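You operate a simulated robot arm through the tools that you are given. There is no shell and no other tool. Be economical: measure what you need, move in short steps, check, and stop when the job is done.

You are at the controls of a simulated two-armed robot. One attempt, no reset.

JOB
Hold the jam jar, unscrew it and glaze the middle of the tart.
Fine: Lay the red lid on the white pastry board; brush the jam on with the brown brush and put it back. Touch the filling with the brush alone. Spill a teaspoon at most, drop nothing, leave nothing switched on. A coat counts when it lies all over at full strength: go over it till it gets no stronger.

It is judged by the outcome, as a careful person would: the job done as asked, and still so three seconds after it is handed in. It fails if anything else is knocked over, pushed out of place, dropped, spilled or broken. A push-on lid holds only when it is set on centred and level and pressed home; a screw cap is set on level and turned clockwise until tight.

ROBOT AND FRAMES
Two 6-joint arms with two-finger parallel grippers on one trunk, on a base that drives. Base frame: it is fixed to the floor where the robot stands at the start and does not move with it; the origin is under the middle of the robot, x ahead of it, y to its left, z up; the surface under the hand at the start is at about z = 0.76. Units: m, degrees, N and s.
The left shoulder is at the start at [0.06, 0.187, 1.197], the right one opposite. With the tool pointing down near the work surface each hand reaches from about 0.1 to 0.58 m from the robot's upright axis, wherever it stands, measured 20 degrees to its own side. Places, roughly: honey jar [1, -1, 1.25]; white pastry board top [0.5, 0.2, 0.8]. Payload 1.57 kg a hand.
The TCP of each hand is the grasp point between the finger pads, 0.03 m short of the fingertips. In the tool frame z runs along the fingers and y along their closing line. The gripper opens to 0.11 m. The fingers are 0.024 m wide and 0.012 m thick; the gripper's body (0.048 by 0.112 m) begins 0.078 m behind the TCP.
Orientation is that of the tool frame in the base frame, as a unit quaternion [w, x, y, z]. With the fingers straight down and closing along the base's y, the tool's x points along the base's -x, its y along +y and its z along -z.

CONTROLS
- The arms move only by the tool move_arm. It takes "left_moves", "right_moves" or both (then of equal length, played together; a hand with none holds still); each is a list of rows, each a list of 3 entries, a list of its own where there are three numbers: the shift along the tool's x, y, z in units of 30 mm (1.0 is 30 mm), then the turn, a rotation vector about the tool's x, y, z in units of 6 degrees (1.0 is 6 degrees), then the opening, from 0 (shut) to 1 (fully open). In form: [[[x, y, z], [rx, ry, rz], hand], ...]. A call has 1 to 10 rows; each row shifts and turns the commanded pose from where the row before left it, along the tool's axes as they then stand. A call with a number of a shift or a turn outside -1 to 1 is refused whole. A row lasts 0.2 s, in which the tool goes at most 0.05 m and 8.6 degrees; a call with a longer step from one row to the next is refused whole, and so is a gripper value outside its range. Where a pose cannot be reached the arm comes as near as it can. A force on the tool above 70 N (or 10 N above the force at the start of the call, whichever is more), or a blocked arm, ends the call early, and 0.2 s more pass. Each finger travels about 0.153 m/s and halts on what it meets, pressing with about 43 N; the grip force reading is that of the motor and also rises with nothing between the fingers. The clock runs only during rows and for 0.2 s after the last one: add rows that do not move to give the fingers time. It gives the time, the measured TCP pose, the force on the tool (base axes), the opening and the grip force at its end, in the units of the frame above (readings bear some noise), with the torque about the TCP (base axes, N m) and any sound that the robot's microphone picked up.
- Cameras (640 x 400 px; columns grow to the right, rows downward): "scene" is now at [0.0162, -0.0011, 1.7362]; the picture's right is [0.01, -1.00, 0.00], its down [-0.78, -0.01, -0.63] and it looks along [0.63, 0.00, -0.78] (base axes); focal length 258 px, centre (320, 200). "left" rides on the left gripper at [0.07, -0.016, -0.141] in its tool frame; the picture's right is [0.23, 0.97, 0.00], its down [-0.86, 0.20, -0.48] and it looks along [-0.47, 0.11, 0.88] (tool axes); focal length 222 px, centre (320, 200). "right" rides on the right gripper at [0.07, 0.016, -0.141] in its tool frame; the picture's right is [-0.23, 0.97, 0.00], its down [-0.86, -0.20, -0.48] and it looks along [-0.47, -0.11, 0.88] (tool axes); focal length 222 px, centre (320, 200). There is no depth. A picture from a camera that has moved, and an enlarged one, comes with that camera's place and axes in the base frame and with its lens.
- capture(camera): a new picture of that camera. No time passes.
- move_column(by): slides the trunk up (or, below 0, down) by that many m; the arms and the scene camera ride with it, the base frame stays. It gives what a move gives, with no picture.
- base_move(legs): drives the robot by 1 to 6 legs, each [ahead, left, turn to the left] in m, m and degrees, along the robot's own axes; the way and the turn of a leg run together, so that a leg with both is an arc; at most 1.5 m and 180 degrees a leg. The arms and the cameras ride along, it lands a little off, and it stops where it bumps. It gives what a move gives.
- pan_tilt(pan, tilt): turns the head with the scene camera to pan (to the left, within 86 degrees either way) and tilt (down, from -29 to 69), counted from straight ahead of the robot. It gives what a move gives.
- zoom(camera, box): a new picture of the part [left, top, right, bottom] of that camera's present view, enlarged. No time passes.
- finish_job(): hands the job in; it is judged then, once.

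Work in short steps. Places have to be worked out from the pictures, the camera data and where the tool is seen: move nearer, look again, correct. Check each grasp and each placing, and mend what went wrong. You have 120 turns and 108 pictures in all, those below and enlarged ones among them. Open the grippers and draw the arms clear of the work before you hand the job in, unless the task says otherwise; then end with one line.

The tools are called after ">>>" as name(argument=value, ...) on one line, values as JSON. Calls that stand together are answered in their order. move_arm: Moves the arms, as the interface text tells. Its arguments: {"type":"object","properties":{"left_moves":{"type":"array","items":{"type":"array"}},"right_moves":{"type":"array","items":{"type":"array"}}},"required":[]} The other tools are called the same way: move_column (by) slides the trunk up or down; base_move (legs) drives the base; pan_tilt (pan, tilt) turns the head that bears the scene camera; capture (camera) takes a picture; zoom (camera, box) takes an enlarged picture of a part of a camera's view; finish_job () hands the job in.

At the start:

```text
t: 0.0
left_tool_pos: [0.4026, -0.0529, 1.2916]
left_ee_rot: [0.0, 0.0, 1.0, 0.001]
left_ft_force: [-0.3, -0.2, 0.0]
left_torque: [-0.02, 0.0, 0.01]
left_gripper_width: 0.1099
left_gripper_force: 0.0
right_tool_pos: [0.3444, -0.3875, 1.2303]
right_ee_rot: [0.0, 0.0, 1.0, 0.0]
right_ft_force: [1.3, -1.2, 0.1]
right_torque: [0.02, 0.06, 0.01]
right_gripper_width: 0.1099
right_gripper_force: 0.0
trunk travel left (down, up): [-0.825, 0.165]
robot x, y, heading: [0.0, -0.0002, -0.1]
head pan, tilt: [0.4, 51.3]
```

scene: 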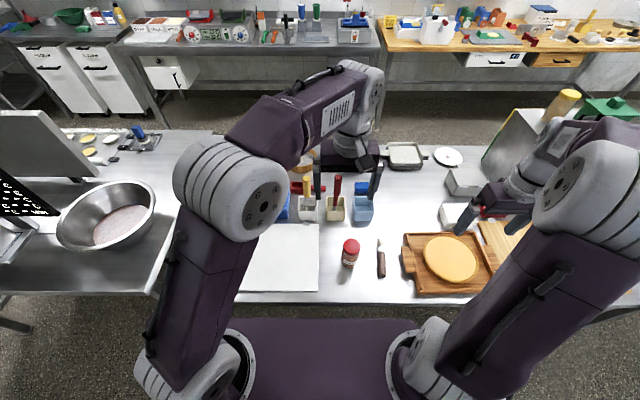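
right: 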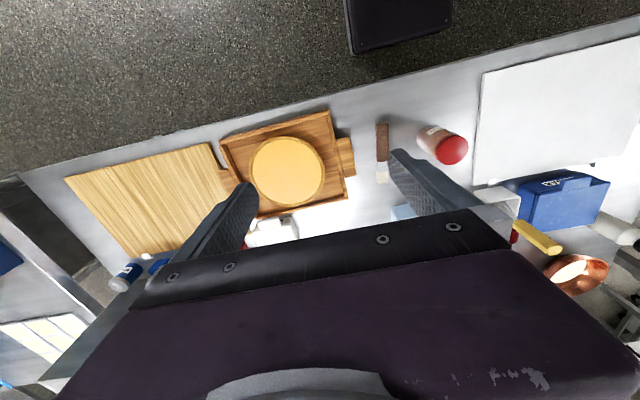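
left: 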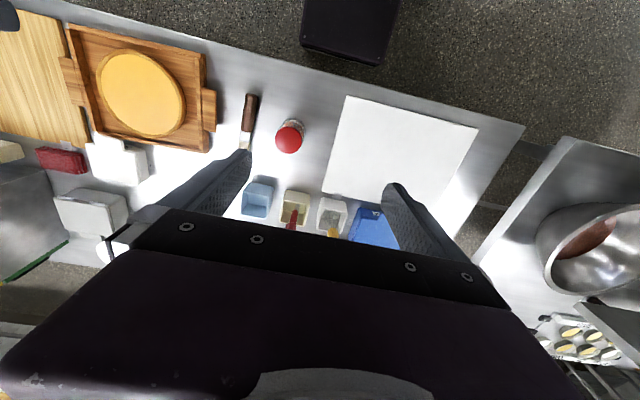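

The scene shows the red-lidded jar, the brown brush and the tart on a tray near the front edge of the table. I zoom in to locate them.

>>> zoom(camera="scene", box=[230, 160, 550, 320])

>>> zoom(camera="left", box=[40, 20, 500, 260])

>>> zoom(camera="right", box=[200, 60, 640, 280])

```text
2.00 times, centred on (390, 240) of scene
camera zoom: at [0.0162, -0.0011, 1.7362], right [0.01, -1.0, 0.0], down [-0.78, -0.01, -0.63], along [0.63, 0.0, -0.78], focal length 516 px, centre (180, 120)
```

zoom: 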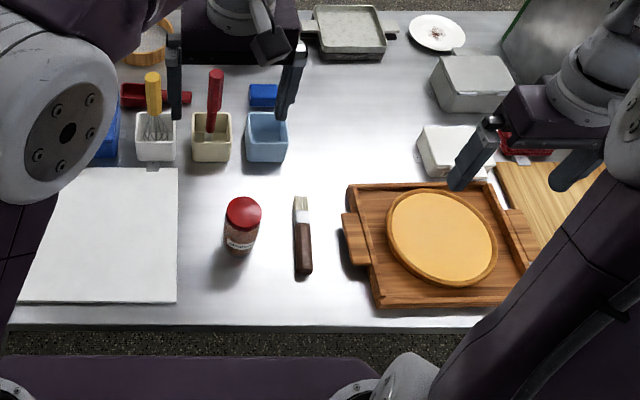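

```text
1.39 times, centred on (270, 140) of left
camera zoom: at [0.3331, -0.0691, 1.4335], right [-0.23, 0.97, 0.0], down [0.86, 0.2, 0.48], along [0.47, 0.11, -0.88], focal length 309 px, centre (390, 284)
```

zoom: 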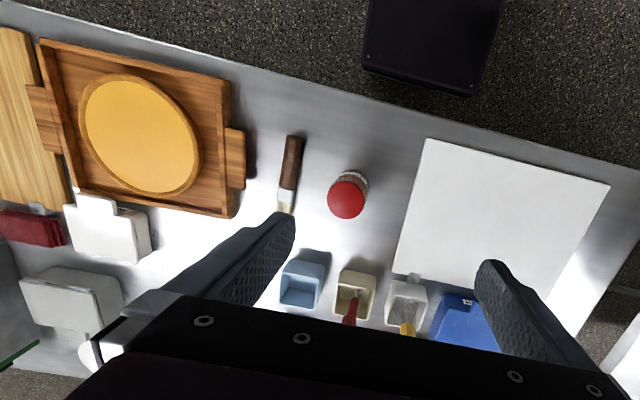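

```text
1.45 times, centred on (420, 170) of right
camera zoom: at [0.2761, -0.3707, 1.372], right [0.23, 0.97, 0.0], down [0.86, -0.2, 0.48], along [0.47, -0.11, -0.88], focal length 323 px, centre (174, 244)
```

zoom: 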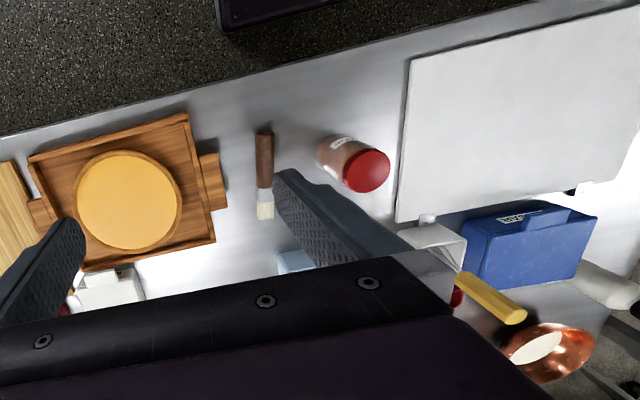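

Estimates so far: jar at about (0.49, -0.12), brush along x from 0.42 to 0.57 at y -0.245, tart centre about (0.47, -0.51), board x 0.35-0.65 and y 0-0.3. Before driving right I check what stands there.

>>> pan_tilt(pan=-50, tilt=45)

>>> capture(camera="scene")

```text
t: 1.2
left_tool_pos: [0.4031, -0.0531, 1.2906]
left_ee_rot: [0.001, 0.0, 1.0, 0.0]
left_ft_force: [0.1, -0.1, 0.6]
left_torque: [-0.02, 0.0, -0.03]
left_gripper_width: 0.1102
left_gripper_force: 0.0
right_tool_pos: [0.3464, -0.3881, 1.23]
right_ee_rot: [0.0, 0.0, 1.0, -0.001]
right_ft_force: [-0.1, -0.8, -0.7]
right_torque: [0.01, 0.0, -0.02]
right_gripper_width: 0.1099
right_gripper_force: 0.1
trunk travel left (down, up): [-0.825, 0.165]
robot x, y, heading: [-0.001, -0.0021, 0.1]
head pan, tilt: [-50.0, 45.0]
```

```text
101 pictures are left
camera scene: at [-0.0072, -0.0638, 1.7448], right [-0.77, -0.64, 0.0], down [-0.46, 0.54, -0.71], along [0.45, -0.54, -0.71], focal length 258 px, centre (320, 200)
```

scene: 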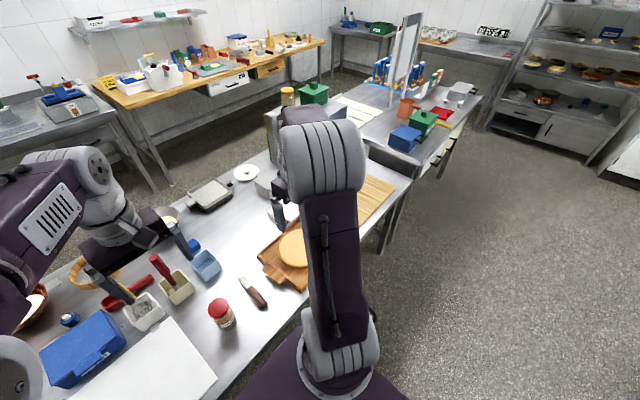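

The floor is clear to the right, and the tall box stands farther back than the hands reach. I drive 0.22 m right and look down again.

>>> base_move(legs=[[0, -0.22, 0]])

>>> pan_tilt(pan=0, tilt=55)

>>> capture(camera="scene")

>>> capture(camera="left")

>>> capture(camera="right")

```text
t: 2.9
left_tool_pos: [0.403, -0.2713, 1.2921]
left_ee_rot: [0.0, 0.0, 1.0, -0.001]
left_ft_force: [0.2, 0.4, 0.0]
left_torque: [-0.05, -0.06, 0.03]
left_gripper_width: 0.11
left_gripper_force: 0.0
right_tool_pos: [0.345, -0.6046, 1.2312]
right_ee_rot: [0.0, -0.001, 1.0, -0.001]
right_ft_force: [-0.7, -0.7, 0.5]
right_torque: [-0.02, 0.01, -0.02]
right_gripper_width: 0.1099
right_gripper_force: 0.1
trunk travel left (down, up): [-0.825, 0.165]
robot x, y, heading: [0.0026, -0.2204, -0.0]
head pan, tilt: [-50.0, 45.0]
```

```text
t: 4.1
left_tool_pos: [0.4023, -0.2729, 1.2903]
left_ee_rot: [-0.001, -0.001, 1.0, 0.0]
left_ft_force: [0.4, 0.2, 0.2]
left_torque: [0.0, 0.0, 0.01]
left_gripper_width: 0.1101
left_gripper_force: 0.1
right_tool_pos: [0.3448, -0.6061, 1.231]
right_ee_rot: [0.0, 0.0, 1.0, 0.0]
right_ft_force: [0.3, -0.1, 0.4]
right_torque: [-0.01, 0.03, 0.03]
right_gripper_width: 0.1101
right_gripper_force: 0.1
trunk travel left (down, up): [-0.825, 0.165]
robot x, y, heading: [-0.0019, -0.2187, 0.2]
head pan, tilt: [0.0, 55.0]
```

```text
100 pictures are left
camera scene: at [0.0124, -0.2206, 1.7314], right [0.0, -1.0, 0.0], down [-0.82, 0.0, -0.57], along [0.57, 0.0, -0.82], focal length 258 px, centre (320, 200)
```

scene: 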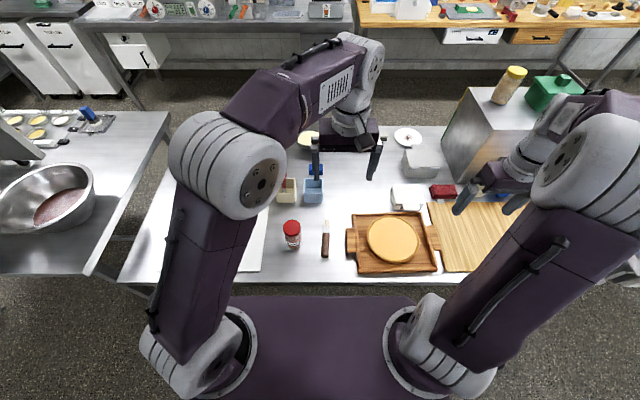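

```text
99 pictures are left
camera left: at [0.3329, -0.2882, 1.4336], right [-0.23, 0.97, 0.0], down [0.86, 0.2, 0.48], along [0.47, 0.11, -0.88], focal length 222 px, centre (320, 200)
```

left: 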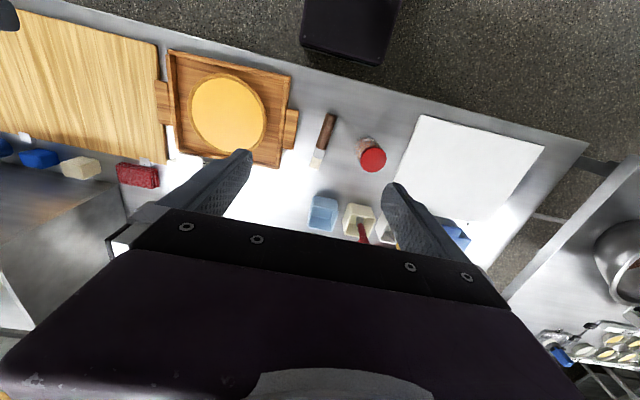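

```text
98 pictures are left
camera right: at [0.2758, -0.5899, 1.3723], right [0.23, 0.97, 0.0], down [0.86, -0.2, 0.48], along [0.47, -0.11, -0.88], focal length 222 px, centre (320, 200)
```

right: 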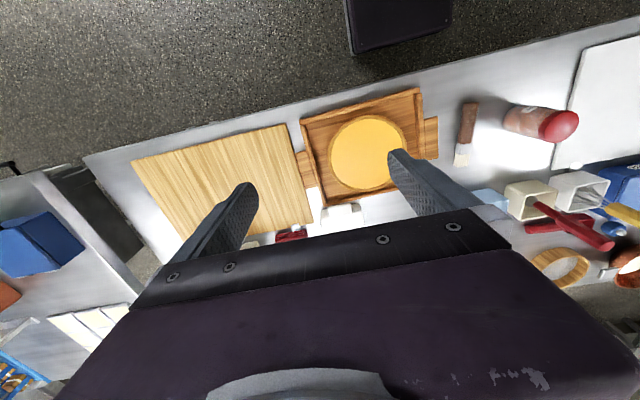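

The jar is at about (0.485, -0.112). I bring the left hand above it for a closer look.

>>> move_arm(left_moves=[[[-0.277, 0.533, 0.7], [0, 0, 0], 1], [[-0.277, 0.533, 0.7], [0, 0, 0], 1], [[-0.277, 0.533, 0.7], [0, 0, 0], 1], [[-0.277, 0.533, 0.7], [0, 0, 0], 1], [[-0.277, 0.533, 0.7], [0, 0, 0], 1], [[-0.277, 0.533, 0.7], [0, 0, 0], 1], [[-0.277, 0.533, 0.7], [0, 0, 0], 1], [[-0.277, 0.533, 0.7], [0, 0, 0], 1], [[-0.277, 0.533, 0.7], [0, 0, 0], 1], [[-0.277, 0.533, 0.7], [0, 0, 0], 1]])

>>> capture(camera="left")

>>> zoom(camera="scene", box=[240, 180, 450, 290])

```text
t: 6.3
left_tool_pos: [0.4856, -0.1112, 1.0818]
left_ee_rot: [0.0, 0.0, 1.0, 0.0]
left_ft_force: [0.0, 0.4, 0.1]
left_torque: [-0.02, 0.02, -0.02]
left_gripper_width: 0.1099
left_gripper_force: 0.0
right_tool_pos: [0.346, -0.6075, 1.2315]
right_ee_rot: [0.0, 0.0, 1.0, 0.001]
right_ft_force: [0.1, -0.8, -0.4]
right_torque: [0.02, 0.04, -0.05]
right_gripper_width: 0.1099
right_gripper_force: 0.1
trunk travel left (down, up): [-0.825, 0.165]
robot x, y, heading: [-0.0002, -0.2185, 0.0]
head pan, tilt: [0.0, 55.0]
```

```text
97 pictures are left
camera left: at [0.4166, -0.1272, 1.2236], right [-0.23, 0.97, 0.0], down [0.86, 0.2, 0.48], along [0.47, 0.11, -0.88], focal length 222 px, centre (320, 200)
```

left: 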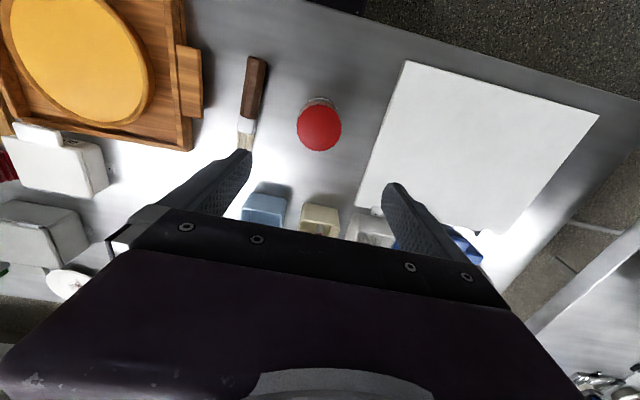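

```text
3.05 times, centred on (345, 235) of scene
camera zoom: at [0.0135, -0.2206, 1.7314], right [0.0, -1.0, 0.0], down [-0.82, 0.0, -0.57], along [0.57, 0.0, -0.82], focal length 786 px, centre (244, 93)
```

zoom: 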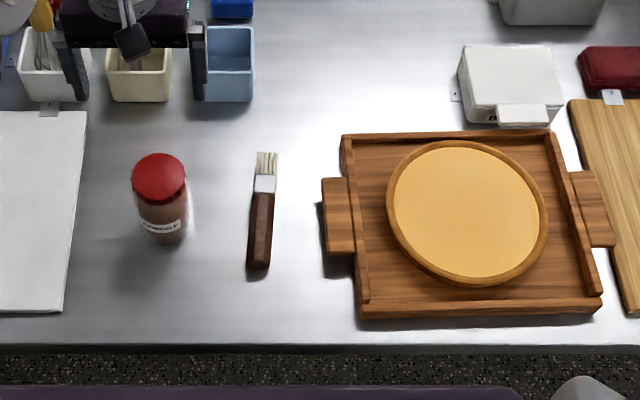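

Triangulating gives the jar axis at about (0.477, -0.113), lid top at z≈0.895, radius about 0.033. I will hold the jar with the right hand, pitched 30° below horizontal, and unscrew with the left. First I bring the right hand nearer.

>>> move_arm(right_moves=[[[-0.18, 0.69, 0.6], [0, 0, 0], 1], [[-0.18, 0.69, 0.6], [0, 0, 0], 1], [[-0.18, 0.69, 0.6], [0, 0, 0], 1], [[-0.18, 0.69, 0.6], [0, 0, 0], 1], [[-0.18, 0.69, 0.6], [0, 0, 0], 1], [[-0.18, 0.69, 0.6], [0, 0, 0], 1], [[-0.18, 0.69, 0.6], [0, 0, 0], 1], [[-0.18, 0.69, 0.6], [0, 0, 0], 1], [[-0.18, 0.69, 0.6], [0, 0, 0], 1], [[-0.18, 0.69, 0.6], [0, 0, 0], 1]])

>>> move_arm(right_moves=[[[0, 0, 0], [0, -1, 0], 1], [[0, 0, 0], [0, -1, 0], 1], [[0, 0, 0], [0, -1, 0], 1], [[0, 0, 0], [0, -1, 0], 1], [[0, 0, 0], [0, -1, 0], 1], [[0, 0, 0], [0, -1, 0], 1], [[0, 0, 0], [0, -1, 0], 1], [[0, 0, 0], [0, -1, 0], 1], [[0, 0, 0], [0, -1, 0], 1], [[0, 0, 0], [0, -1, 0], 1]])

>>> move_arm(right_moves=[[[0, 0, 0], [-0.866, 0, -0.5], 1], [[0, 0, 0], [-0.866, 0, -0.5], 1], [[0, 0, 0], [-0.866, 0, -0.5], 1], [[0, 0, 0], [-0.866, 0, -0.5], 1], [[0, 0, 0], [-0.866, 0, -0.5], 1]])

>>> capture(camera="right")

>>> capture(camera="scene")

```text
t: 8.5
left_tool_pos: [0.4865, -0.1118, 1.0811]
left_ee_rot: [0.0, -0.001, 1.0, 0.0]
left_ft_force: [-0.5, -0.3, -0.4]
left_torque: [-0.02, 0.04, -0.01]
left_gripper_width: 0.11
left_gripper_force: 0.0
right_tool_pos: [0.399, -0.3992, 1.0505]
right_ee_rot: [0.0, 0.0, 1.0, 0.0]
right_ft_force: [-0.6, 1.1, -0.9]
right_torque: [-0.02, 0.01, -0.01]
right_gripper_width: 0.1101
right_gripper_force: 0.1
trunk travel left (down, up): [-0.825, 0.165]
robot x, y, heading: [-0.0029, -0.2194, 0.2]
head pan, tilt: [0.0, 55.0]
```

```text
t: 10.7
left_tool_pos: [0.4846, -0.1134, 1.0819]
left_ee_rot: [0.0, 0.0, 1.0, 0.0]
left_ft_force: [0.5, 0.9, 0.2]
left_torque: [0.01, 0.0, 0.01]
left_gripper_width: 0.1099
left_gripper_force: 0.0
right_tool_pos: [0.4874, -0.3945, 1.1559]
right_ee_rot: [0.492, 0.0, 0.871, 0.0]
right_ft_force: [-0.5, 0.0, -0.2]
right_torque: [-0.01, -0.01, 0.02]
right_gripper_width: 0.1099
right_gripper_force: 0.0
right hand out of reach, approached as far as the arm can: row 6, 7, 8, 9, 10
trunk travel left (down, up): [-0.825, 0.165]
robot x, y, heading: [-0.0043, -0.2192, -0.0]
head pan, tilt: [0.0, 55.0]
```

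```text
t: 11.9
left_tool_pos: [0.4847, -0.1138, 1.0826]
left_ee_rot: [0.0, 0.0, 1.0, -0.001]
left_ft_force: [0.3, -0.2, -0.3]
left_torque: [0.04, 0.01, -0.02]
left_gripper_width: 0.1098
left_gripper_force: 0.1
right_tool_pos: [0.4884, -0.3961, 1.1613]
right_ee_rot: [0.483, -0.225, 0.836, 0.13]
right_ft_force: [0.3, -1.3, 0.8]
right_torque: [-0.01, 0.0, -0.02]
right_gripper_width: 0.1099
right_gripper_force: 0.0
right hand out of reach, approached as far as the arm can: row 1
trunk travel left (down, up): [-0.825, 0.165]
robot x, y, heading: [0.0, -0.2196, 0.3]
head pan, tilt: [0.0, 55.0]
```

```text
95 pictures are left
camera right: at [0.3443, -0.4608, 1.171], right [-0.39, 0.9, 0.2], down [0.11, -0.17, 0.98], along [0.91, 0.4, -0.04], focal length 222 px, centre (320, 200)
```

right: 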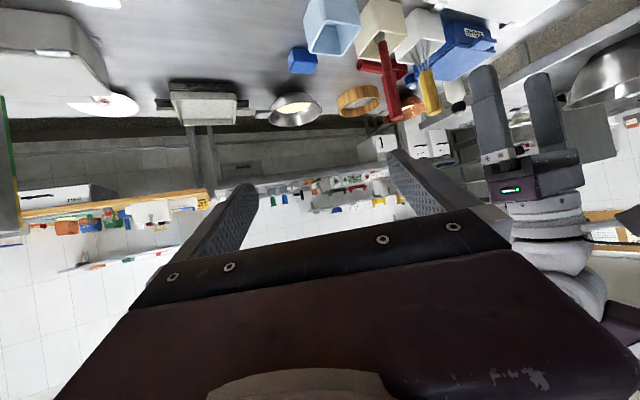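

```text
94 pictures are left
camera scene: at [0.0128, -0.2223, 1.7314], right [0.0, -1.0, 0.0], down [-0.82, 0.0, -0.57], along [0.57, 0.0, -0.82], focal length 258 px, centre (320, 200)
```

scene: 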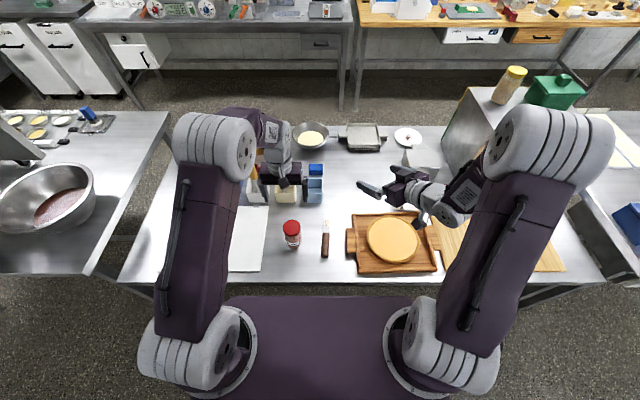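

The folded arm cannot reach this close in. I yaw a bit further to 45°, which keeps the wrist farther from the shoulder, and check how the commanded pose carried over.

>>> move_arm(right_moves=[[[0, 0, 0], [-0.866, 0, -0.5], 1], [[0, 0, 0], [-0.866, 0, -0.5], 1], [[0, 0, 0], [-0.433, 0, -0.25], 1], [[0, 0, 0.2], [0, 0, 0], 1], [[0, 0, 0], [0, 0, 0], 1]])

```text
t: 13.1
left_tool_pos: [0.4851, -0.1134, 1.0818]
left_ee_rot: [0.001, 0.0, 1.0, 0.0]
left_ft_force: [0.6, 0.4, 0.5]
left_torque: [-0.03, 0.01, -0.03]
left_gripper_width: 0.1097
left_gripper_force: 0.1
right_tool_pos: [0.4924, -0.3914, 1.1572]
right_ee_rot: [0.46, -0.332, 0.801, 0.191]
right_ft_force: [-0.6, -0.9, -0.3]
right_torque: [0.0, 0.0, 0.0]
right_gripper_width: 0.1099
right_gripper_force: 0.0
trunk travel left (down, up): [-0.825, 0.165]
robot x, y, heading: [0.0003, -0.2193, -0.1]
head pan, tilt: [0.0, 55.0]
```

The commanded pose follows the actual one, and the orientation is as planned (30° down, yawed 45°). I go to a pre-grasp 0.1 m short of the jar.

>>> move_arm(right_moves=[[[0.677, 0.69, 0.773], [0, 0, 0], 1], [[0.677, 0.69, 0.773], [0, 0, 0], 1], [[0.677, 0.69, 0.773], [0, 0, 0], 1], [[0.677, 0.69, 0.773], [0, 0, 0], 1], [[0.677, 0.69, 0.773], [0, 0, 0], 1], [[0.677, 0.69, 0.773], [0, 0, 0], 1], [[0.677, 0.69, 0.773], [0, 0, 0], 1], [[0.677, 0.69, 0.773], [0, 0, 0], 1], [[0.677, 0.69, 0.773], [0, 0, 0], 1], [[0.677, 0.69, 0.773], [0, 0, 0], 1]])

>>> capture(camera="scene")

>>> capture(camera="right")

>>> capture(camera="left")

```text
t: 15.3
left_tool_pos: [0.486, -0.1132, 1.0826]
left_ee_rot: [0.0, 0.0, 1.0, 0.0]
left_ft_force: [0.2, 0.0, -0.2]
left_torque: [0.02, -0.03, -0.01]
left_gripper_width: 0.11
left_gripper_force: 0.0
right_tool_pos: [0.5406, -0.1644, 0.9235]
right_ee_rot: [0.46, -0.332, 0.801, 0.191]
right_ft_force: [-0.5, -0.3, -0.5]
right_torque: [0.01, 0.0, -0.01]
right_gripper_width: 0.1101
right_gripper_force: 0.1
right hand out of reach, approached as far as the arm can: row 2, 3, 4, 5, 6, 7, 8, 9, 10
trunk travel left (down, up): [-0.825, 0.165]
robot x, y, heading: [-0.0038, -0.2187, -0.1]
head pan, tilt: [0.0, 55.0]
```

```text
93 pictures are left
camera scene: at [0.0128, -0.2203, 1.7314], right [0.0, -1.0, 0.0], down [-0.82, 0.0, -0.57], along [0.57, 0.0, -0.82], focal length 258 px, centre (320, 200)
```

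scene: 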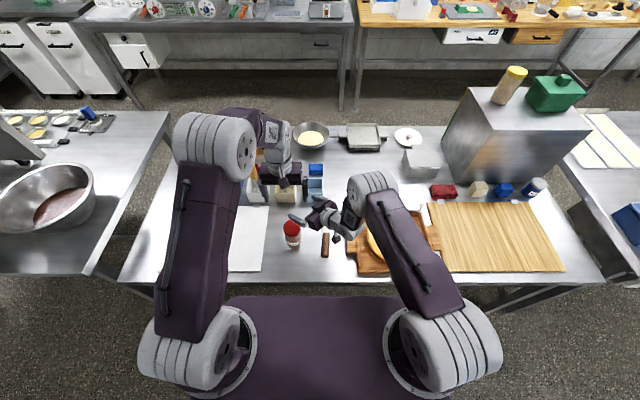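

```text
92 pictures are left
camera right: at [0.4181, -0.2653, 0.9353], right [-0.61, 0.77, 0.2], down [0.15, -0.13, 0.98], along [0.78, 0.63, -0.04], focal length 222 px, centre (320, 200)
```

right: 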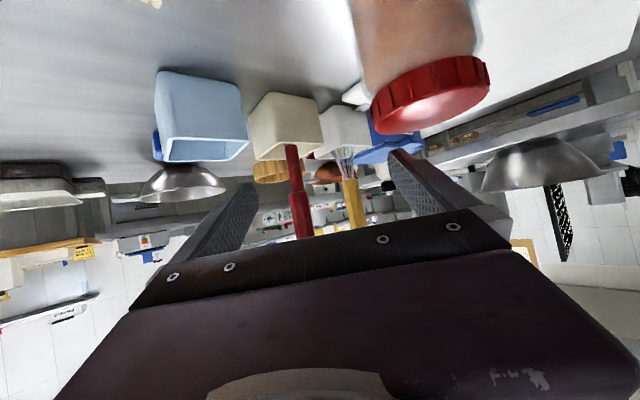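

```text
91 pictures are left
camera left: at [0.4161, -0.1273, 1.2241], right [-0.23, 0.97, 0.0], down [0.86, 0.2, 0.48], along [0.47, 0.11, -0.88], focal length 222 px, centre (320, 200)
```

left: 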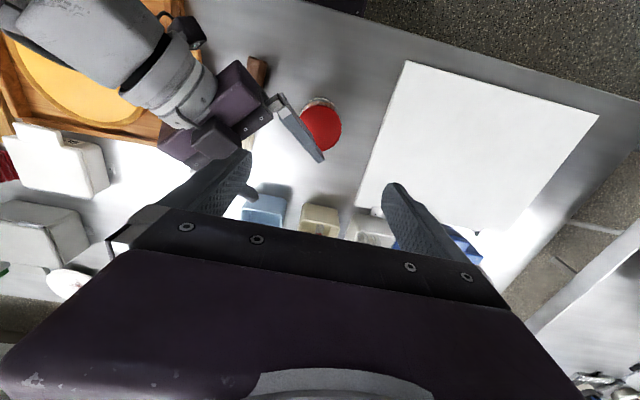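

The wrist's minimum distance from the shoulder is the limit, so I raise the trunk 0.13 m to give room, then go around to the pre-grasp.

>>> move_column(by=0.13)

>>> move_arm(right_moves=[[[0.728, -0.683, -0.367], [0, 0, 0], 1], [[0.728, -0.683, -0.367], [0, 0, 0], 1], [[0.728, -0.683, -0.367], [0, 0, 0], 1], [[0.728, -0.683, -0.367], [0, 0, 0], 1], [[0.916, 0.424, 0.149], [0, 0, 0], 1], [[0.916, 0.424, 0.149], [0, 0, 0], 1], [[0.916, 0.424, 0.149], [0, 0, 0], 1], [[0.916, 0.424, 0.149], [0, 0, 0], 1], [[0.916, 0.424, 0.149], [0, 0, 0], 1]])

```text
t: 16.8
left_tool_pos: [0.4856, -0.114, 1.2119]
left_ee_rot: [0.0, 0.0, 1.0, 0.0]
left_ft_force: [1.2, 1.0, -0.9]
left_torque: [0.01, 0.04, 0.04]
left_gripper_width: 0.1099
left_gripper_force: 0.1
right_tool_pos: [0.5395, -0.1659, 1.0546]
right_ee_rot: [0.459, -0.332, 0.802, 0.19]
right_ft_force: [0.5, 0.1, 1.0]
right_torque: [-0.02, -0.02, 0.03]
right_gripper_width: 0.1099
right_gripper_force: 0.1
trunk travel left (down, up): [-0.955, 0.035]
robot x, y, heading: [0.0016, -0.218, -0.2]
head pan, tilt: [0.0, 55.0]
```

```text
t: 18.8
left_tool_pos: [0.4851, -0.1129, 1.2127]
left_ee_rot: [0.0, 0.0, 1.0, 0.0]
left_ft_force: [-0.4, -0.3, -0.2]
left_torque: [-0.02, 0.01, 0.03]
left_gripper_width: 0.11
left_gripper_force: 0.0
right_tool_pos: [0.4881, -0.2699, 0.8642]
right_ee_rot: [0.46, -0.332, 0.801, 0.191]
right_ft_force: [0.3, 0.4, -0.6]
right_torque: [-0.05, 0.0, -0.03]
right_gripper_width: 0.1099
right_gripper_force: 0.0
right hand out of reach, approached as far as the arm can: row 1, 2, 5, 6, 7
trunk travel left (down, up): [-0.955, 0.035]
robot x, y, heading: [0.0029, -0.2181, -0.1]
head pan, tilt: [0.0, 55.0]
```

Slightly ahead of target; I slide across to the pre-grasp and look.

>>> move_arm(right_moves=[[[-0.078, 0.75, 0.134], [0, 0, 0], 1], [[-0.078, 0.75, 0.134], [0, 0, 0], 1], [[-0.078, 0.75, 0.134], [0, 0, 0], 1], [[-0.078, 0.75, 0.134], [0, 0, 0], 1], [[-0.078, 0.75, 0.134], [0, 0, 0], 1]])

>>> capture(camera="left")

>>> capture(camera="right")

```text
t: 20.0
left_tool_pos: [0.4855, -0.1115, 1.2122]
left_ee_rot: [0.0, 0.0, 1.0, 0.0]
left_ft_force: [-0.6, -1.1, 1.0]
left_torque: [0.0, 0.04, 0.01]
left_gripper_width: 0.11
left_gripper_force: 0.1
right_tool_pos: [0.4417, -0.1685, 0.8454]
right_ee_rot: [0.459, -0.334, 0.801, 0.191]
right_ft_force: [-0.6, -0.2, -0.9]
right_torque: [0.02, -0.02, -0.02]
right_gripper_width: 0.11
right_gripper_force: 0.1
right hand out of reach, approached as far as the arm can: row 1, 2, 3, 4, 5
trunk travel left (down, up): [-0.955, 0.035]
robot x, y, heading: [0.0029, -0.2165, 0.1]
head pan, tilt: [0.0, 55.0]
```

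```text
90 pictures are left
camera left: at [0.4154, -0.1272, 1.3543], right [-0.23, 0.97, 0.0], down [0.85, 0.2, 0.48], along [0.47, 0.11, -0.88], focal length 222 px, centre (320, 200)
```

left: 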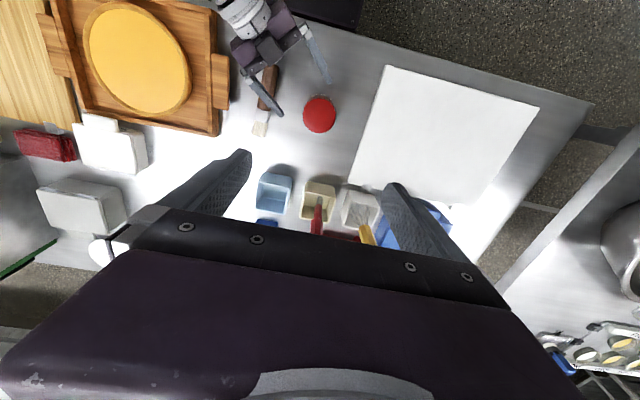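

```text
89 pictures are left
camera right: at [0.3198, -0.2686, 0.8566], right [-0.61, 0.77, 0.2], down [0.15, -0.13, 0.98], along [0.78, 0.63, -0.04], focal length 222 px, centre (320, 200)
```

right: 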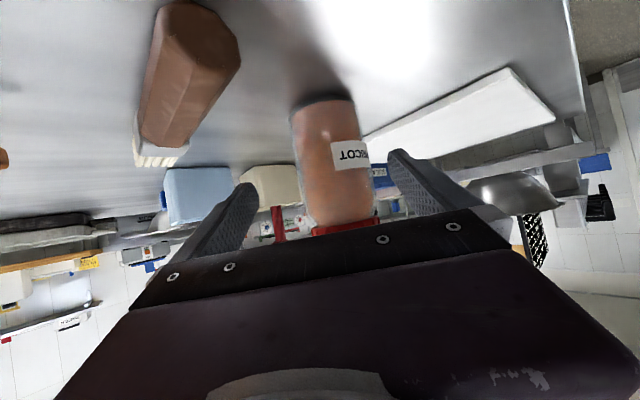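

The right hand is level with the jar: base at z 0.76, lid underside about 0.876. I centre sideways by 14 mm and move in.

>>> move_arm(right_moves=[[[-0.1, 0.483, 0], [0, 0, 0], 1], [[-0.05, 0, 0.5], [0, 0, 0], 1], [[-0.05, 0, 0.5], [0, 0, 0], 1], [[0, 0, 0.5], [0, 0, 0], 1], [[0, 0, 0.5], [0, 0, 0], 1], [[0, 0, 0], [0, 0, 0], 1]])

>>> capture(camera="right")

>>> zoom(camera="left", box=[200, 0, 440, 150])

```text
t: 21.4
left_tool_pos: [0.4852, -0.1144, 1.214]
left_ee_rot: [0.0, 0.001, 1.0, 0.0]
left_ft_force: [-0.1, 0.8, 0.3]
left_torque: [0.03, 0.02, 0.03]
left_gripper_width: 0.1101
left_gripper_force: 0.1
right_tool_pos: [0.4651, -0.1353, 0.8449]
right_ee_rot: [0.459, -0.332, 0.802, 0.19]
right_ft_force: [-0.5, -1.3, 0.2]
right_torque: [0.02, 0.0, 0.0]
right_gripper_width: 0.1101
right_gripper_force: 0.2
right hand out of reach, approached as far as the arm can: row 1, 3, 4, 5
trunk travel left (down, up): [-0.955, 0.035]
robot x, y, heading: [-0.0025, -0.2184, 0.1]
head pan, tilt: [0.0, 55.0]
```

```text
88 pictures are left
camera right: at [0.3434, -0.2349, 0.8561], right [-0.61, 0.77, 0.2], down [0.15, -0.13, 0.98], along [0.78, 0.63, -0.04], focal length 222 px, centre (320, 200)
```

right: 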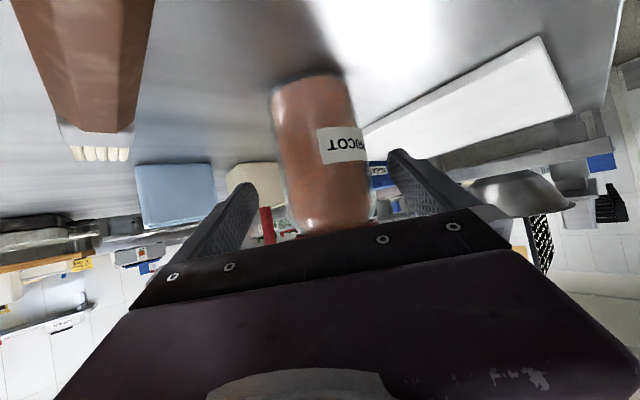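

```text
2.67 times, centred on (320, 75) of left
camera zoom: at [0.4155, -0.1284, 1.3543], right [-0.23, 0.97, 0.0], down [0.85, 0.2, 0.48], along [0.47, 0.11, -0.88], focal length 592 px, centre (320, 533)
```

zoom: 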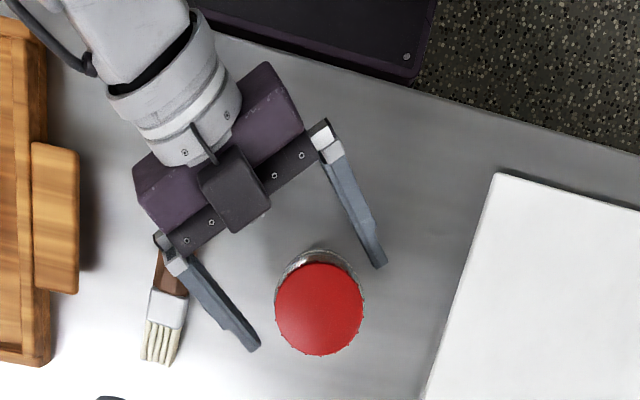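

Fingers straddle the jar well but stopped 30 mm high. I try going straight down and a little further in.

>>> move_arm(right_moves=[[[0.29, 0, 0.16], [0, 0, 0], 1], [[0.29, 0, 0.16], [0, 0, 0], 1], [[0.29, 0, 0.16], [0, 0, 0], 1], [[0, 0, 0.3], [0, 0, 0], 1], [[0, 0, 0], [0, 0, 0], 1]])

>>> zoom(camera="left", box=[200, 0, 440, 150])

```text
t: 22.6
left_tool_pos: [0.4856, -0.1139, 1.2126]
left_ee_rot: [0.0, 0.0, 1.0, 0.0]
left_ft_force: [0.6, 0.2, 1.1]
left_torque: [-0.02, -0.02, -0.01]
left_gripper_width: 0.11
left_gripper_force: 0.0
right_tool_pos: [0.4653, -0.135, 0.846]
right_ee_rot: [0.46, -0.332, 0.801, 0.19]
right_ft_force: [0.2, 0.3, 0.7]
right_torque: [0.0, 0.02, 0.0]
right_gripper_width: 0.11
right_gripper_force: 0.0
right hand out of reach, approached as far as the arm can: row 1, 2, 3, 4
trunk travel left (down, up): [-0.955, 0.035]
robot x, y, heading: [-0.0036, -0.2228, 0.2]
head pan, tilt: [0.0, 55.0]
```

```text
2.67 times, centred on (320, 75) of left
camera zoom: at [0.4158, -0.1281, 1.3542], right [-0.23, 0.97, 0.0], down [0.86, 0.2, 0.48], along [0.47, 0.11, -0.88], focal length 592 px, centre (320, 533)
```

zoom: 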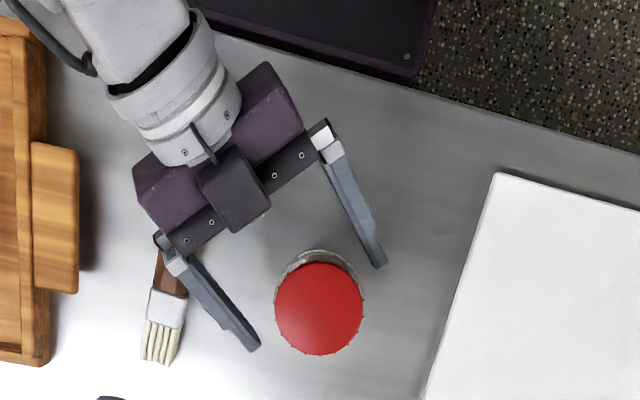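

No progress: the wrist bend is at its limit. A steeper pitch of 45° should fit, so I rotate and then go down to z≈0.80.

>>> move_arm(right_moves=[[[0, 0, 0], [0, 0.83, 0], 1], [[0, 0, 0], [0, 0.83, 0], 1], [[0, 0, 0], [0, 0.84, 0], 1], [[0.228, 0.078, 0.49], [0, 0, 0], 1], [[0.228, 0.078, 0.49], [0, 0, 0], 1], [[0.228, 0.078, 0.49], [0, 0, 0], 1], [[0, 0, 0], [0, 0, 0], 1]])

>>> zoom(camera="left", box=[200, 0, 440, 150])

>>> capture(camera="right")

```text
t: 24.2
left_tool_pos: [0.4856, -0.1125, 1.2121]
left_ee_rot: [0.001, 0.0, 1.0, -0.001]
left_ft_force: [-0.2, 0.8, 0.1]
left_torque: [0.01, 0.01, 0.0]
left_gripper_width: 0.11
left_gripper_force: 0.1
right_tool_pos: [0.4702, -0.1316, 0.8253]
right_ee_rot: [0.352, -0.353, 0.855, 0.145]
right_ft_force: [0.1, -0.4, 0.0]
right_torque: [0.03, 0.03, -0.01]
right_gripper_width: 0.1101
right_gripper_force: 0.0
right hand out of reach, approached as far as the arm can: row 5, 6
trunk travel left (down, up): [-0.955, 0.035]
robot x, y, heading: [0.0008, -0.2187, -0.1]
head pan, tilt: [0.0, 55.0]
```

```text
2.67 times, centred on (320, 75) of left
camera zoom: at [0.4159, -0.1279, 1.3542], right [-0.23, 0.97, 0.0], down [0.86, 0.2, 0.48], along [0.47, 0.11, -0.88], focal length 592 px, centre (320, 533)
```

zoom: 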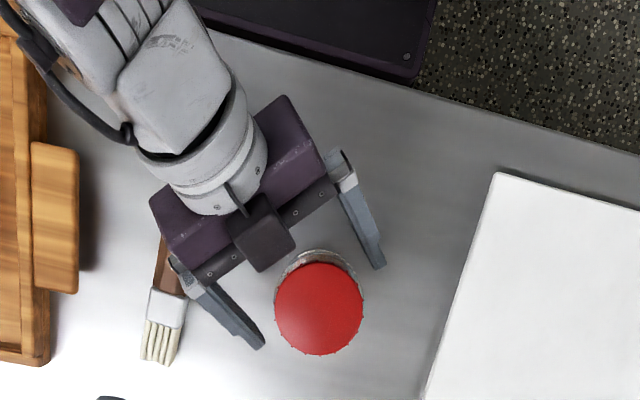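

```text
84 pictures are left
camera right: at [0.3539, -0.2248, 0.8772], right [-0.58, 0.8, 0.16], down [0.33, 0.05, 0.94], along [0.75, 0.59, -0.3], focal length 222 px, centre (320, 200)
```

right: 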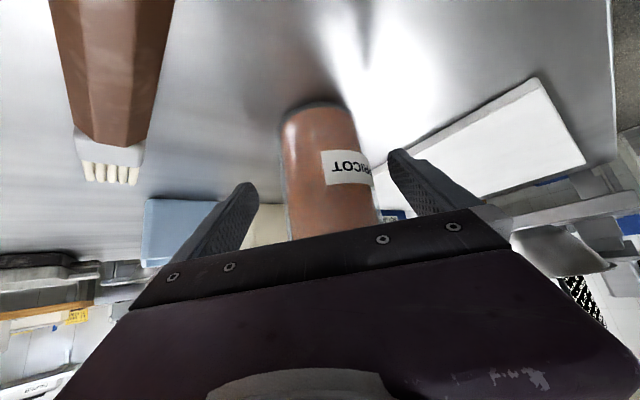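

It stops again: the right arm is reaching across the body. I'll stand farther left, near y≈-0.05, so the jar lies in front of the right arm. First I lift the right hand clear above the lid.

>>> move_arm(right_moves=[[[-0.8, 0, -0.8], [0, 0, 0], 1], [[-0.8, 0, -0.8], [0, 0, 0], 1], [[-0.8, 0, -0.8], [0, 0, 0], 1], [[-0.8, 0, -0.8], [0, 0, 0], 1], [[-0.8, 0, -0.8], [0, 0, 0], 1]])

>>> zoom(camera="left", box=[200, 0, 440, 150])

```text
t: 25.4
left_tool_pos: [0.4846, -0.1117, 1.213]
left_ee_rot: [0.001, 0.0, 1.0, -0.001]
left_ft_force: [0.5, 0.0, -0.3]
left_torque: [0.01, 0.05, 0.02]
left_gripper_width: 0.1101
left_gripper_force: 0.1
right_tool_pos: [0.4715, -0.1311, 0.9956]
right_ee_rot: [0.352, -0.354, 0.854, 0.146]
right_ft_force: [0.0, 0.0, 0.0]
right_torque: [0.02, 0.01, 0.01]
right_gripper_width: 0.1098
right_gripper_force: 0.0
trunk travel left (down, up): [-0.955, 0.035]
robot x, y, heading: [-0.0003, -0.2182, 0.0]
head pan, tilt: [0.0, 55.0]
```

```text
2.67 times, centred on (320, 75) of left
camera zoom: at [0.4155, -0.1278, 1.3542], right [-0.23, 0.97, 0.0], down [0.85, 0.2, 0.48], along [0.47, 0.11, -0.88], focal length 592 px, centre (320, 533)
```

zoom: 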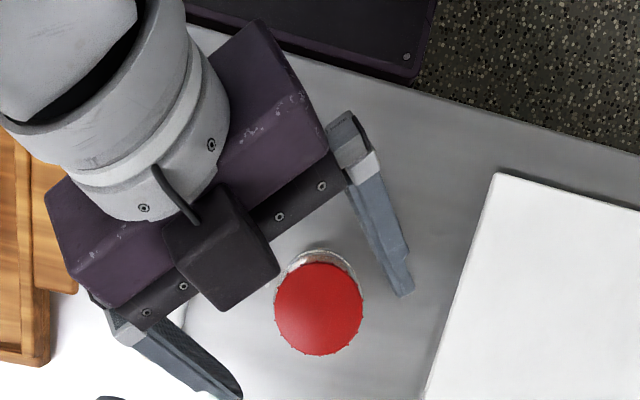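

Going up was unrestricted, so the limit was downward reach with the trunk raised. I lower the trunk 0.06 m, staying above the jar body, and descend vertically again.

>>> move_column(by=-0.06)

>>> move_arm(right_moves=[[[0.75, 0, 0.75], [0, 0, 0], 1], [[0.75, 0, 0.75], [0, 0, 0], 1], [[0.4, 0.2, 0.5], [0, 0, 0], 1], [[0.4, 0.1, 0.6], [0, 0, 0], 1], [[0.4, 0, 0.6], [0, 0, 0], 1], [[0, 0, 0], [0, 0, 0], 1]])

>>> zoom(camera="left", box=[200, 0, 440, 150])

```text
t: 26.4
left_tool_pos: [0.4846, -0.1124, 1.1513]
left_ee_rot: [0.0, 0.0, 1.0, 0.0]
left_ft_force: [0.2, -0.4, -0.1]
left_torque: [-0.02, 0.01, 0.02]
left_gripper_width: 0.1102
left_gripper_force: 0.1
right_tool_pos: [0.4728, -0.1312, 0.9351]
right_ee_rot: [0.351, -0.355, 0.854, 0.147]
right_ft_force: [0.7, -0.4, -0.9]
right_torque: [0.02, -0.01, 0.01]
right_gripper_width: 0.1101
right_gripper_force: 0.1
trunk travel left (down, up): [-0.895, 0.095]
robot x, y, heading: [-0.0002, -0.2196, 0.1]
head pan, tilt: [0.0, 55.0]
```

```text
t: 27.8
left_tool_pos: [0.4847, -0.1127, 1.153]
left_ee_rot: [0.001, 0.0, 1.0, 0.0]
left_ft_force: [-0.3, 0.4, 1.1]
left_torque: [0.01, -0.03, 0.01]
left_gripper_width: 0.1099
left_gripper_force: 0.1
right_tool_pos: [0.4718, -0.1168, 0.8093]
right_ee_rot: [0.351, -0.354, 0.854, 0.146]
right_ft_force: [1.3, -0.4, 0.0]
right_torque: [-0.05, -0.03, 0.05]
right_gripper_width: 0.11
right_gripper_force: 0.1
trunk travel left (down, up): [-0.895, 0.095]
robot x, y, heading: [0.0013, -0.2202, -0.0]
head pan, tilt: [0.0, 55.0]
```

```text
2.67 times, centred on (320, 75) of left
camera zoom: at [0.4156, -0.1279, 1.2943], right [-0.23, 0.97, 0.0], down [0.85, 0.2, 0.48], along [0.47, 0.11, -0.88], focal length 592 px, centre (320, 533)
```

zoom: 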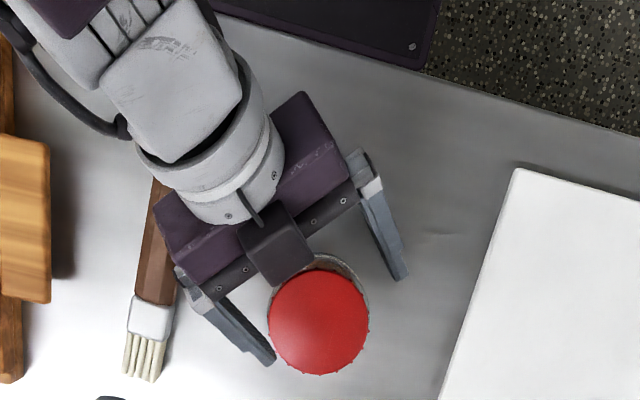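

Now at (0.472, -0.117, 0.809), as wanted. I lower slightly and draw back a touch so the hand stays away from the lid zone, then close on the jar body.

>>> move_arm(right_moves=[[[0.4, 0, 0.07], [0, 0, 0], 1], [[0, 0, 0], [0, 0, 0], 0.75], [[0, 0, 0], [0, 0, 0], 0.65], [[0, 0, 0], [0, 0, 0], 0.55], [[0, 0, 0], [0, 0, 0], 0.4], [[0, 0, 0], [0, 0, 0], 0.4]])

>>> zoom(camera="left", box=[200, 0, 440, 150])

>>> zoom(camera="scene", box=[250, 190, 410, 290])

```text
t: 29.2
left_tool_pos: [0.4862, -0.1129, 1.1515]
left_ee_rot: [0.0, -0.001, 1.0, 0.001]
left_ft_force: [0.0, -0.3, 0.1]
left_torque: [0.0, 0.03, 0.0]
left_gripper_width: 0.1101
left_gripper_force: 0.0
right_tool_pos: [0.4675, -0.1222, 0.801]
right_ee_rot: [0.351, -0.354, 0.854, 0.147]
right_ft_force: [0.3, 0.6, -0.3]
right_torque: [0.2, 0.2, -0.06]
right_gripper_width: 0.0704
right_gripper_force: 42.9
trunk travel left (down, up): [-0.895, 0.095]
robot x, y, heading: [0.0009, -0.2203, -0.1]
head pan, tilt: [0.0, 55.0]
```

```text
2.67 times, centred on (320, 75) of left
camera zoom: at [0.4158, -0.1281, 1.2942], right [-0.23, 0.97, 0.0], down [0.86, 0.2, 0.48], along [0.47, 0.11, -0.88], focal length 592 px, centre (320, 533)
```

zoom: 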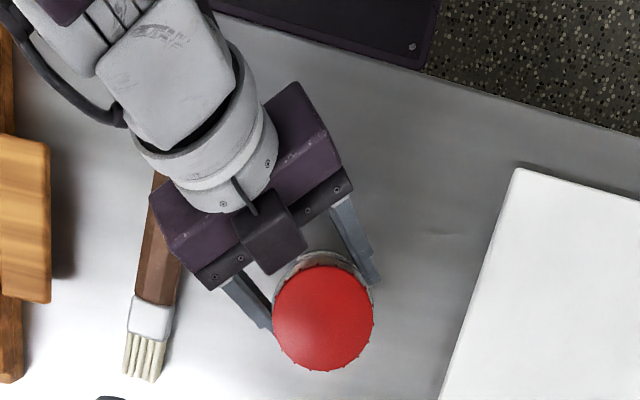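

```text
4.00 times, centred on (330, 240) of scene
camera zoom: at [0.0124, -0.2214, 1.8014], right [0.0, -1.0, 0.0], down [-0.82, 0.0, -0.57], along [0.57, 0.0, -0.82], focal length 1032 px, centre (280, 40)
```

zoom: 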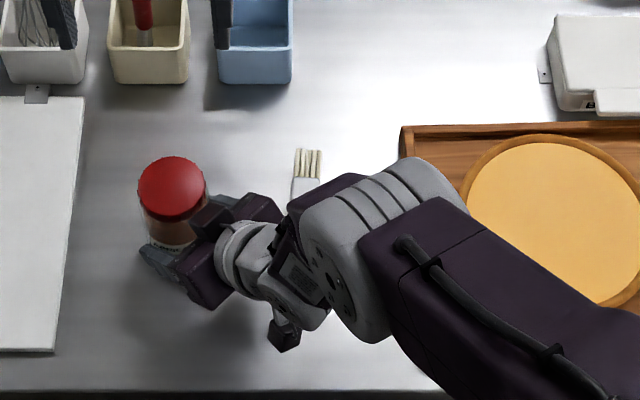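

Jar held (width 0.070 m, 43 N). A small box on the right gripper's upper side sits beside the lid, so the left fingers must work between azimuths ~280° and 365°. I yaw the left hand +15°, partly close it and descend to just over the lid.

>>> move_arm(left_moves=[[[0.1, 0, 0.85], [0, 0, -0.83], 0.82], [[0.1, -0.07, 0.85], [0, 0, -0.83], 0.82], [[0.1, 0, 0.85], [0, 0, -0.84], 0.82], [[0.1, 0, 0.85], [0, 0, 0], 0.82], [[0, 0, 0.85], [0, 0, 0], 0.82], [[0, 0, 0.85], [0, 0, 0], 0.82], [[0, 0, 0.85], [0, 0, 0], 0.82], [[0, 0, 0], [0, 0, 0], 0.82]])

>>> capture(camera="left")

>>> zoom(camera="scene", box=[230, 160, 390, 260])

>>> capture(camera="right")

```text
t: 31.0
left_tool_pos: [0.4737, -0.1157, 0.9739]
left_ee_rot: [-0.001, -0.132, 0.991, 0.0]
left_ft_force: [1.6, 0.6, 0.4]
left_torque: [0.02, -0.05, 0.01]
left_gripper_width: 0.0903
left_gripper_force: 0.1
right_tool_pos: [0.4664, -0.1218, 0.8004]
right_ee_rot: [0.351, -0.353, 0.855, 0.146]
right_ft_force: [-1.5, 0.8, 2.4]
right_torque: [-0.09, -0.16, -0.05]
right_gripper_width: 0.0705
right_gripper_force: 42.7
trunk travel left (down, up): [-0.895, 0.095]
robot x, y, heading: [-0.0005, -0.2244, -0.1]
head pan, tilt: [0.0, 55.0]
```

```text
79 pictures are left
camera left: at [0.4099, -0.1492, 1.116], right [-0.47, 0.88, 0.0], down [0.77, 0.41, 0.48], along [0.42, 0.23, -0.88], focal length 222 px, centre (320, 200)
```

left: 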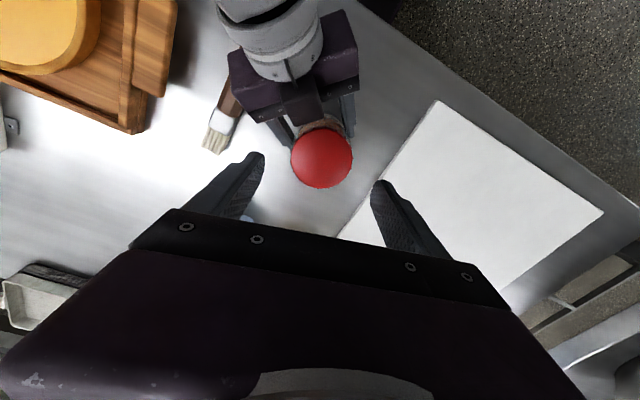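

```text
4.00 times, centred on (310, 210) of scene
camera zoom: at [0.0117, -0.2213, 1.8014], right [0.0, -1.0, 0.0], down [-0.82, 0.0, -0.57], along [0.57, 0.0, -0.82], focal length 1032 px, centre (360, 160)
```

zoom: 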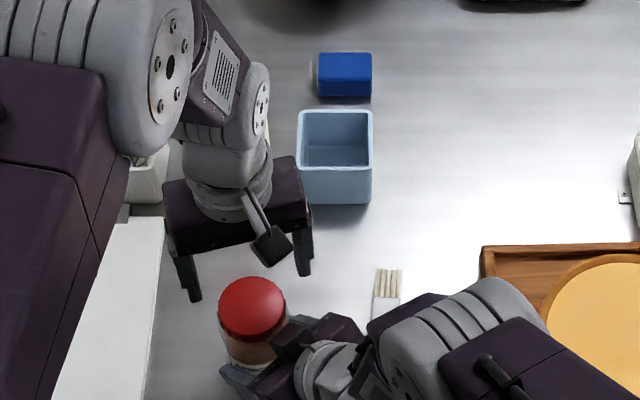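

```text
77 pictures are left
camera right: at [0.3502, -0.2166, 0.852], right [-0.58, 0.8, 0.16], down [0.33, 0.05, 0.94], along [0.75, 0.6, -0.3], focal length 222 px, centre (320, 200)
```

right: 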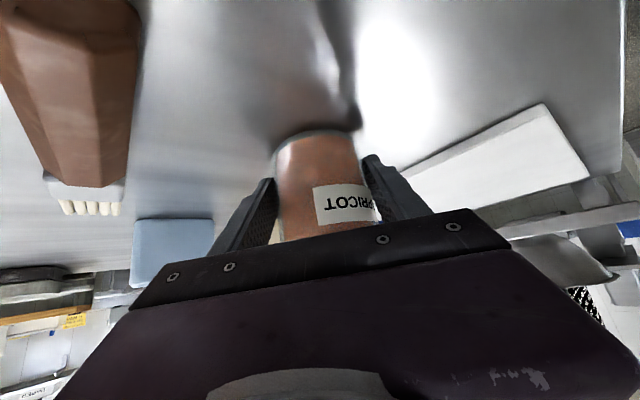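

Lid centre at about (0.471, -0.113), nearly under the hand. I descend to z≈0.905 so the fingertips just span the lid, then grip it.

>>> move_arm(left_moves=[[[0.05, 0.08, 0.75], [0, 0, 0], 0.82], [[0, 0, 0.75], [0, 0, 0], 0.82], [[0, 0, 0.75], [0, 0, 0], 0.82], [[0, 0, 0], [0, 0, 0], 0.82]])

>>> capture(camera="left")

>>> zoom(camera="scene", box=[250, 190, 350, 260])

```text
t: 32.0
left_tool_pos: [0.4711, -0.1145, 0.9071]
left_ee_rot: [0.0, -0.131, 0.991, 0.0]
left_ft_force: [-0.8, 0.0, 0.0]
left_torque: [0.01, 0.05, -0.01]
left_gripper_width: 0.0904
left_gripper_force: 0.1
right_tool_pos: [0.4665, -0.1235, 0.8002]
right_ee_rot: [0.351, -0.354, 0.855, 0.145]
right_ft_force: [-0.2, 0.2, 2.5]
right_torque: [-0.13, -0.17, -0.06]
right_gripper_width: 0.0706
right_gripper_force: 43.2
trunk travel left (down, up): [-0.895, 0.095]
robot x, y, heading: [0.0, -0.2225, 0.1]
head pan, tilt: [0.0, 55.0]
```

```text
76 pictures are left
camera left: at [0.4081, -0.1469, 1.0482], right [-0.47, 0.88, 0.0], down [0.77, 0.41, 0.48], along [0.42, 0.23, -0.88], focal length 222 px, centre (320, 200)
```

left: 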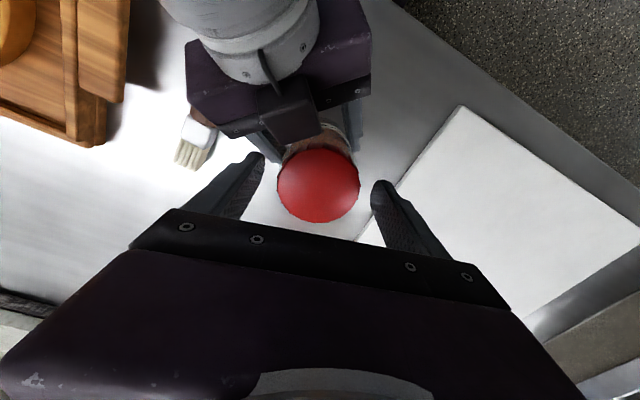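

```text
5.71 times, centred on (300, 225) of scene
camera zoom: at [0.0118, -0.2214, 1.8014], right [0.0, -1.0, 0.0], down [-0.82, 0.0, -0.57], along [0.57, 0.0, -0.82], focal length 1474 px, centre (434, 57)
```

zoom: 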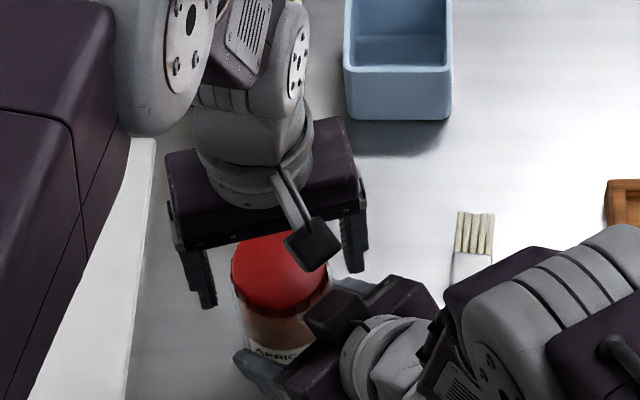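

Centred on the lid. I close the left fingers on it.

>>> move_arm(left_moves=[[[0, 0, 0], [0, 0, 0], 0.7], [[0, 0, 0], [0, 0, 0], 0.6], [[0, 0, 0], [0, 0, 0], 0.4], [[0, 0, 0], [0, 0, 0], 0.4]])

>>> zoom(camera="left", box=[180, 80, 460, 260])

```text
t: 33.0
left_tool_pos: [0.4707, -0.1135, 0.9056]
left_ee_rot: [0.0, -0.131, 0.991, 0.0]
left_ft_force: [-0.1, -0.8, -0.1]
left_torque: [-0.01, 0.0, -0.03]
left_gripper_width: 0.0659
left_gripper_force: 42.6
right_tool_pos: [0.4674, -0.1232, 0.8001]
right_ee_rot: [0.35, -0.355, 0.854, 0.146]
right_ft_force: [-1.5, 0.4, 2.8]
right_torque: [-0.17, -0.14, -0.1]
right_gripper_width: 0.0707
right_gripper_force: 43.6
trunk travel left (down, up): [-0.895, 0.095]
robot x, y, heading: [0.0031, -0.2207, 0.1]
head pan, tilt: [0.0, 55.0]
```

```text
2.22 times, centred on (320, 170) of left
camera zoom: at [0.4081, -0.147, 1.0484], right [-0.47, 0.88, 0.0], down [0.77, 0.41, 0.48], along [0.42, 0.23, -0.88], focal length 494 px, centre (320, 267)
```

zoom: 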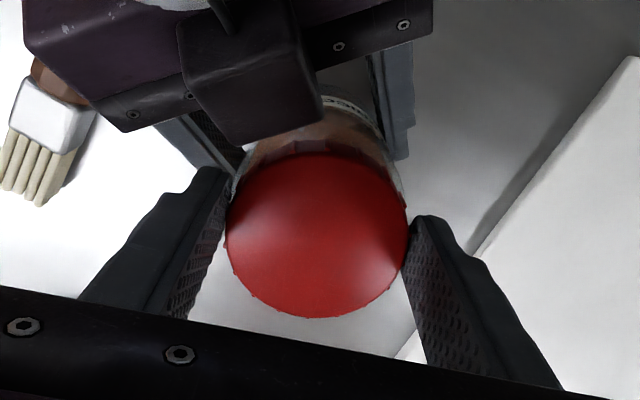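

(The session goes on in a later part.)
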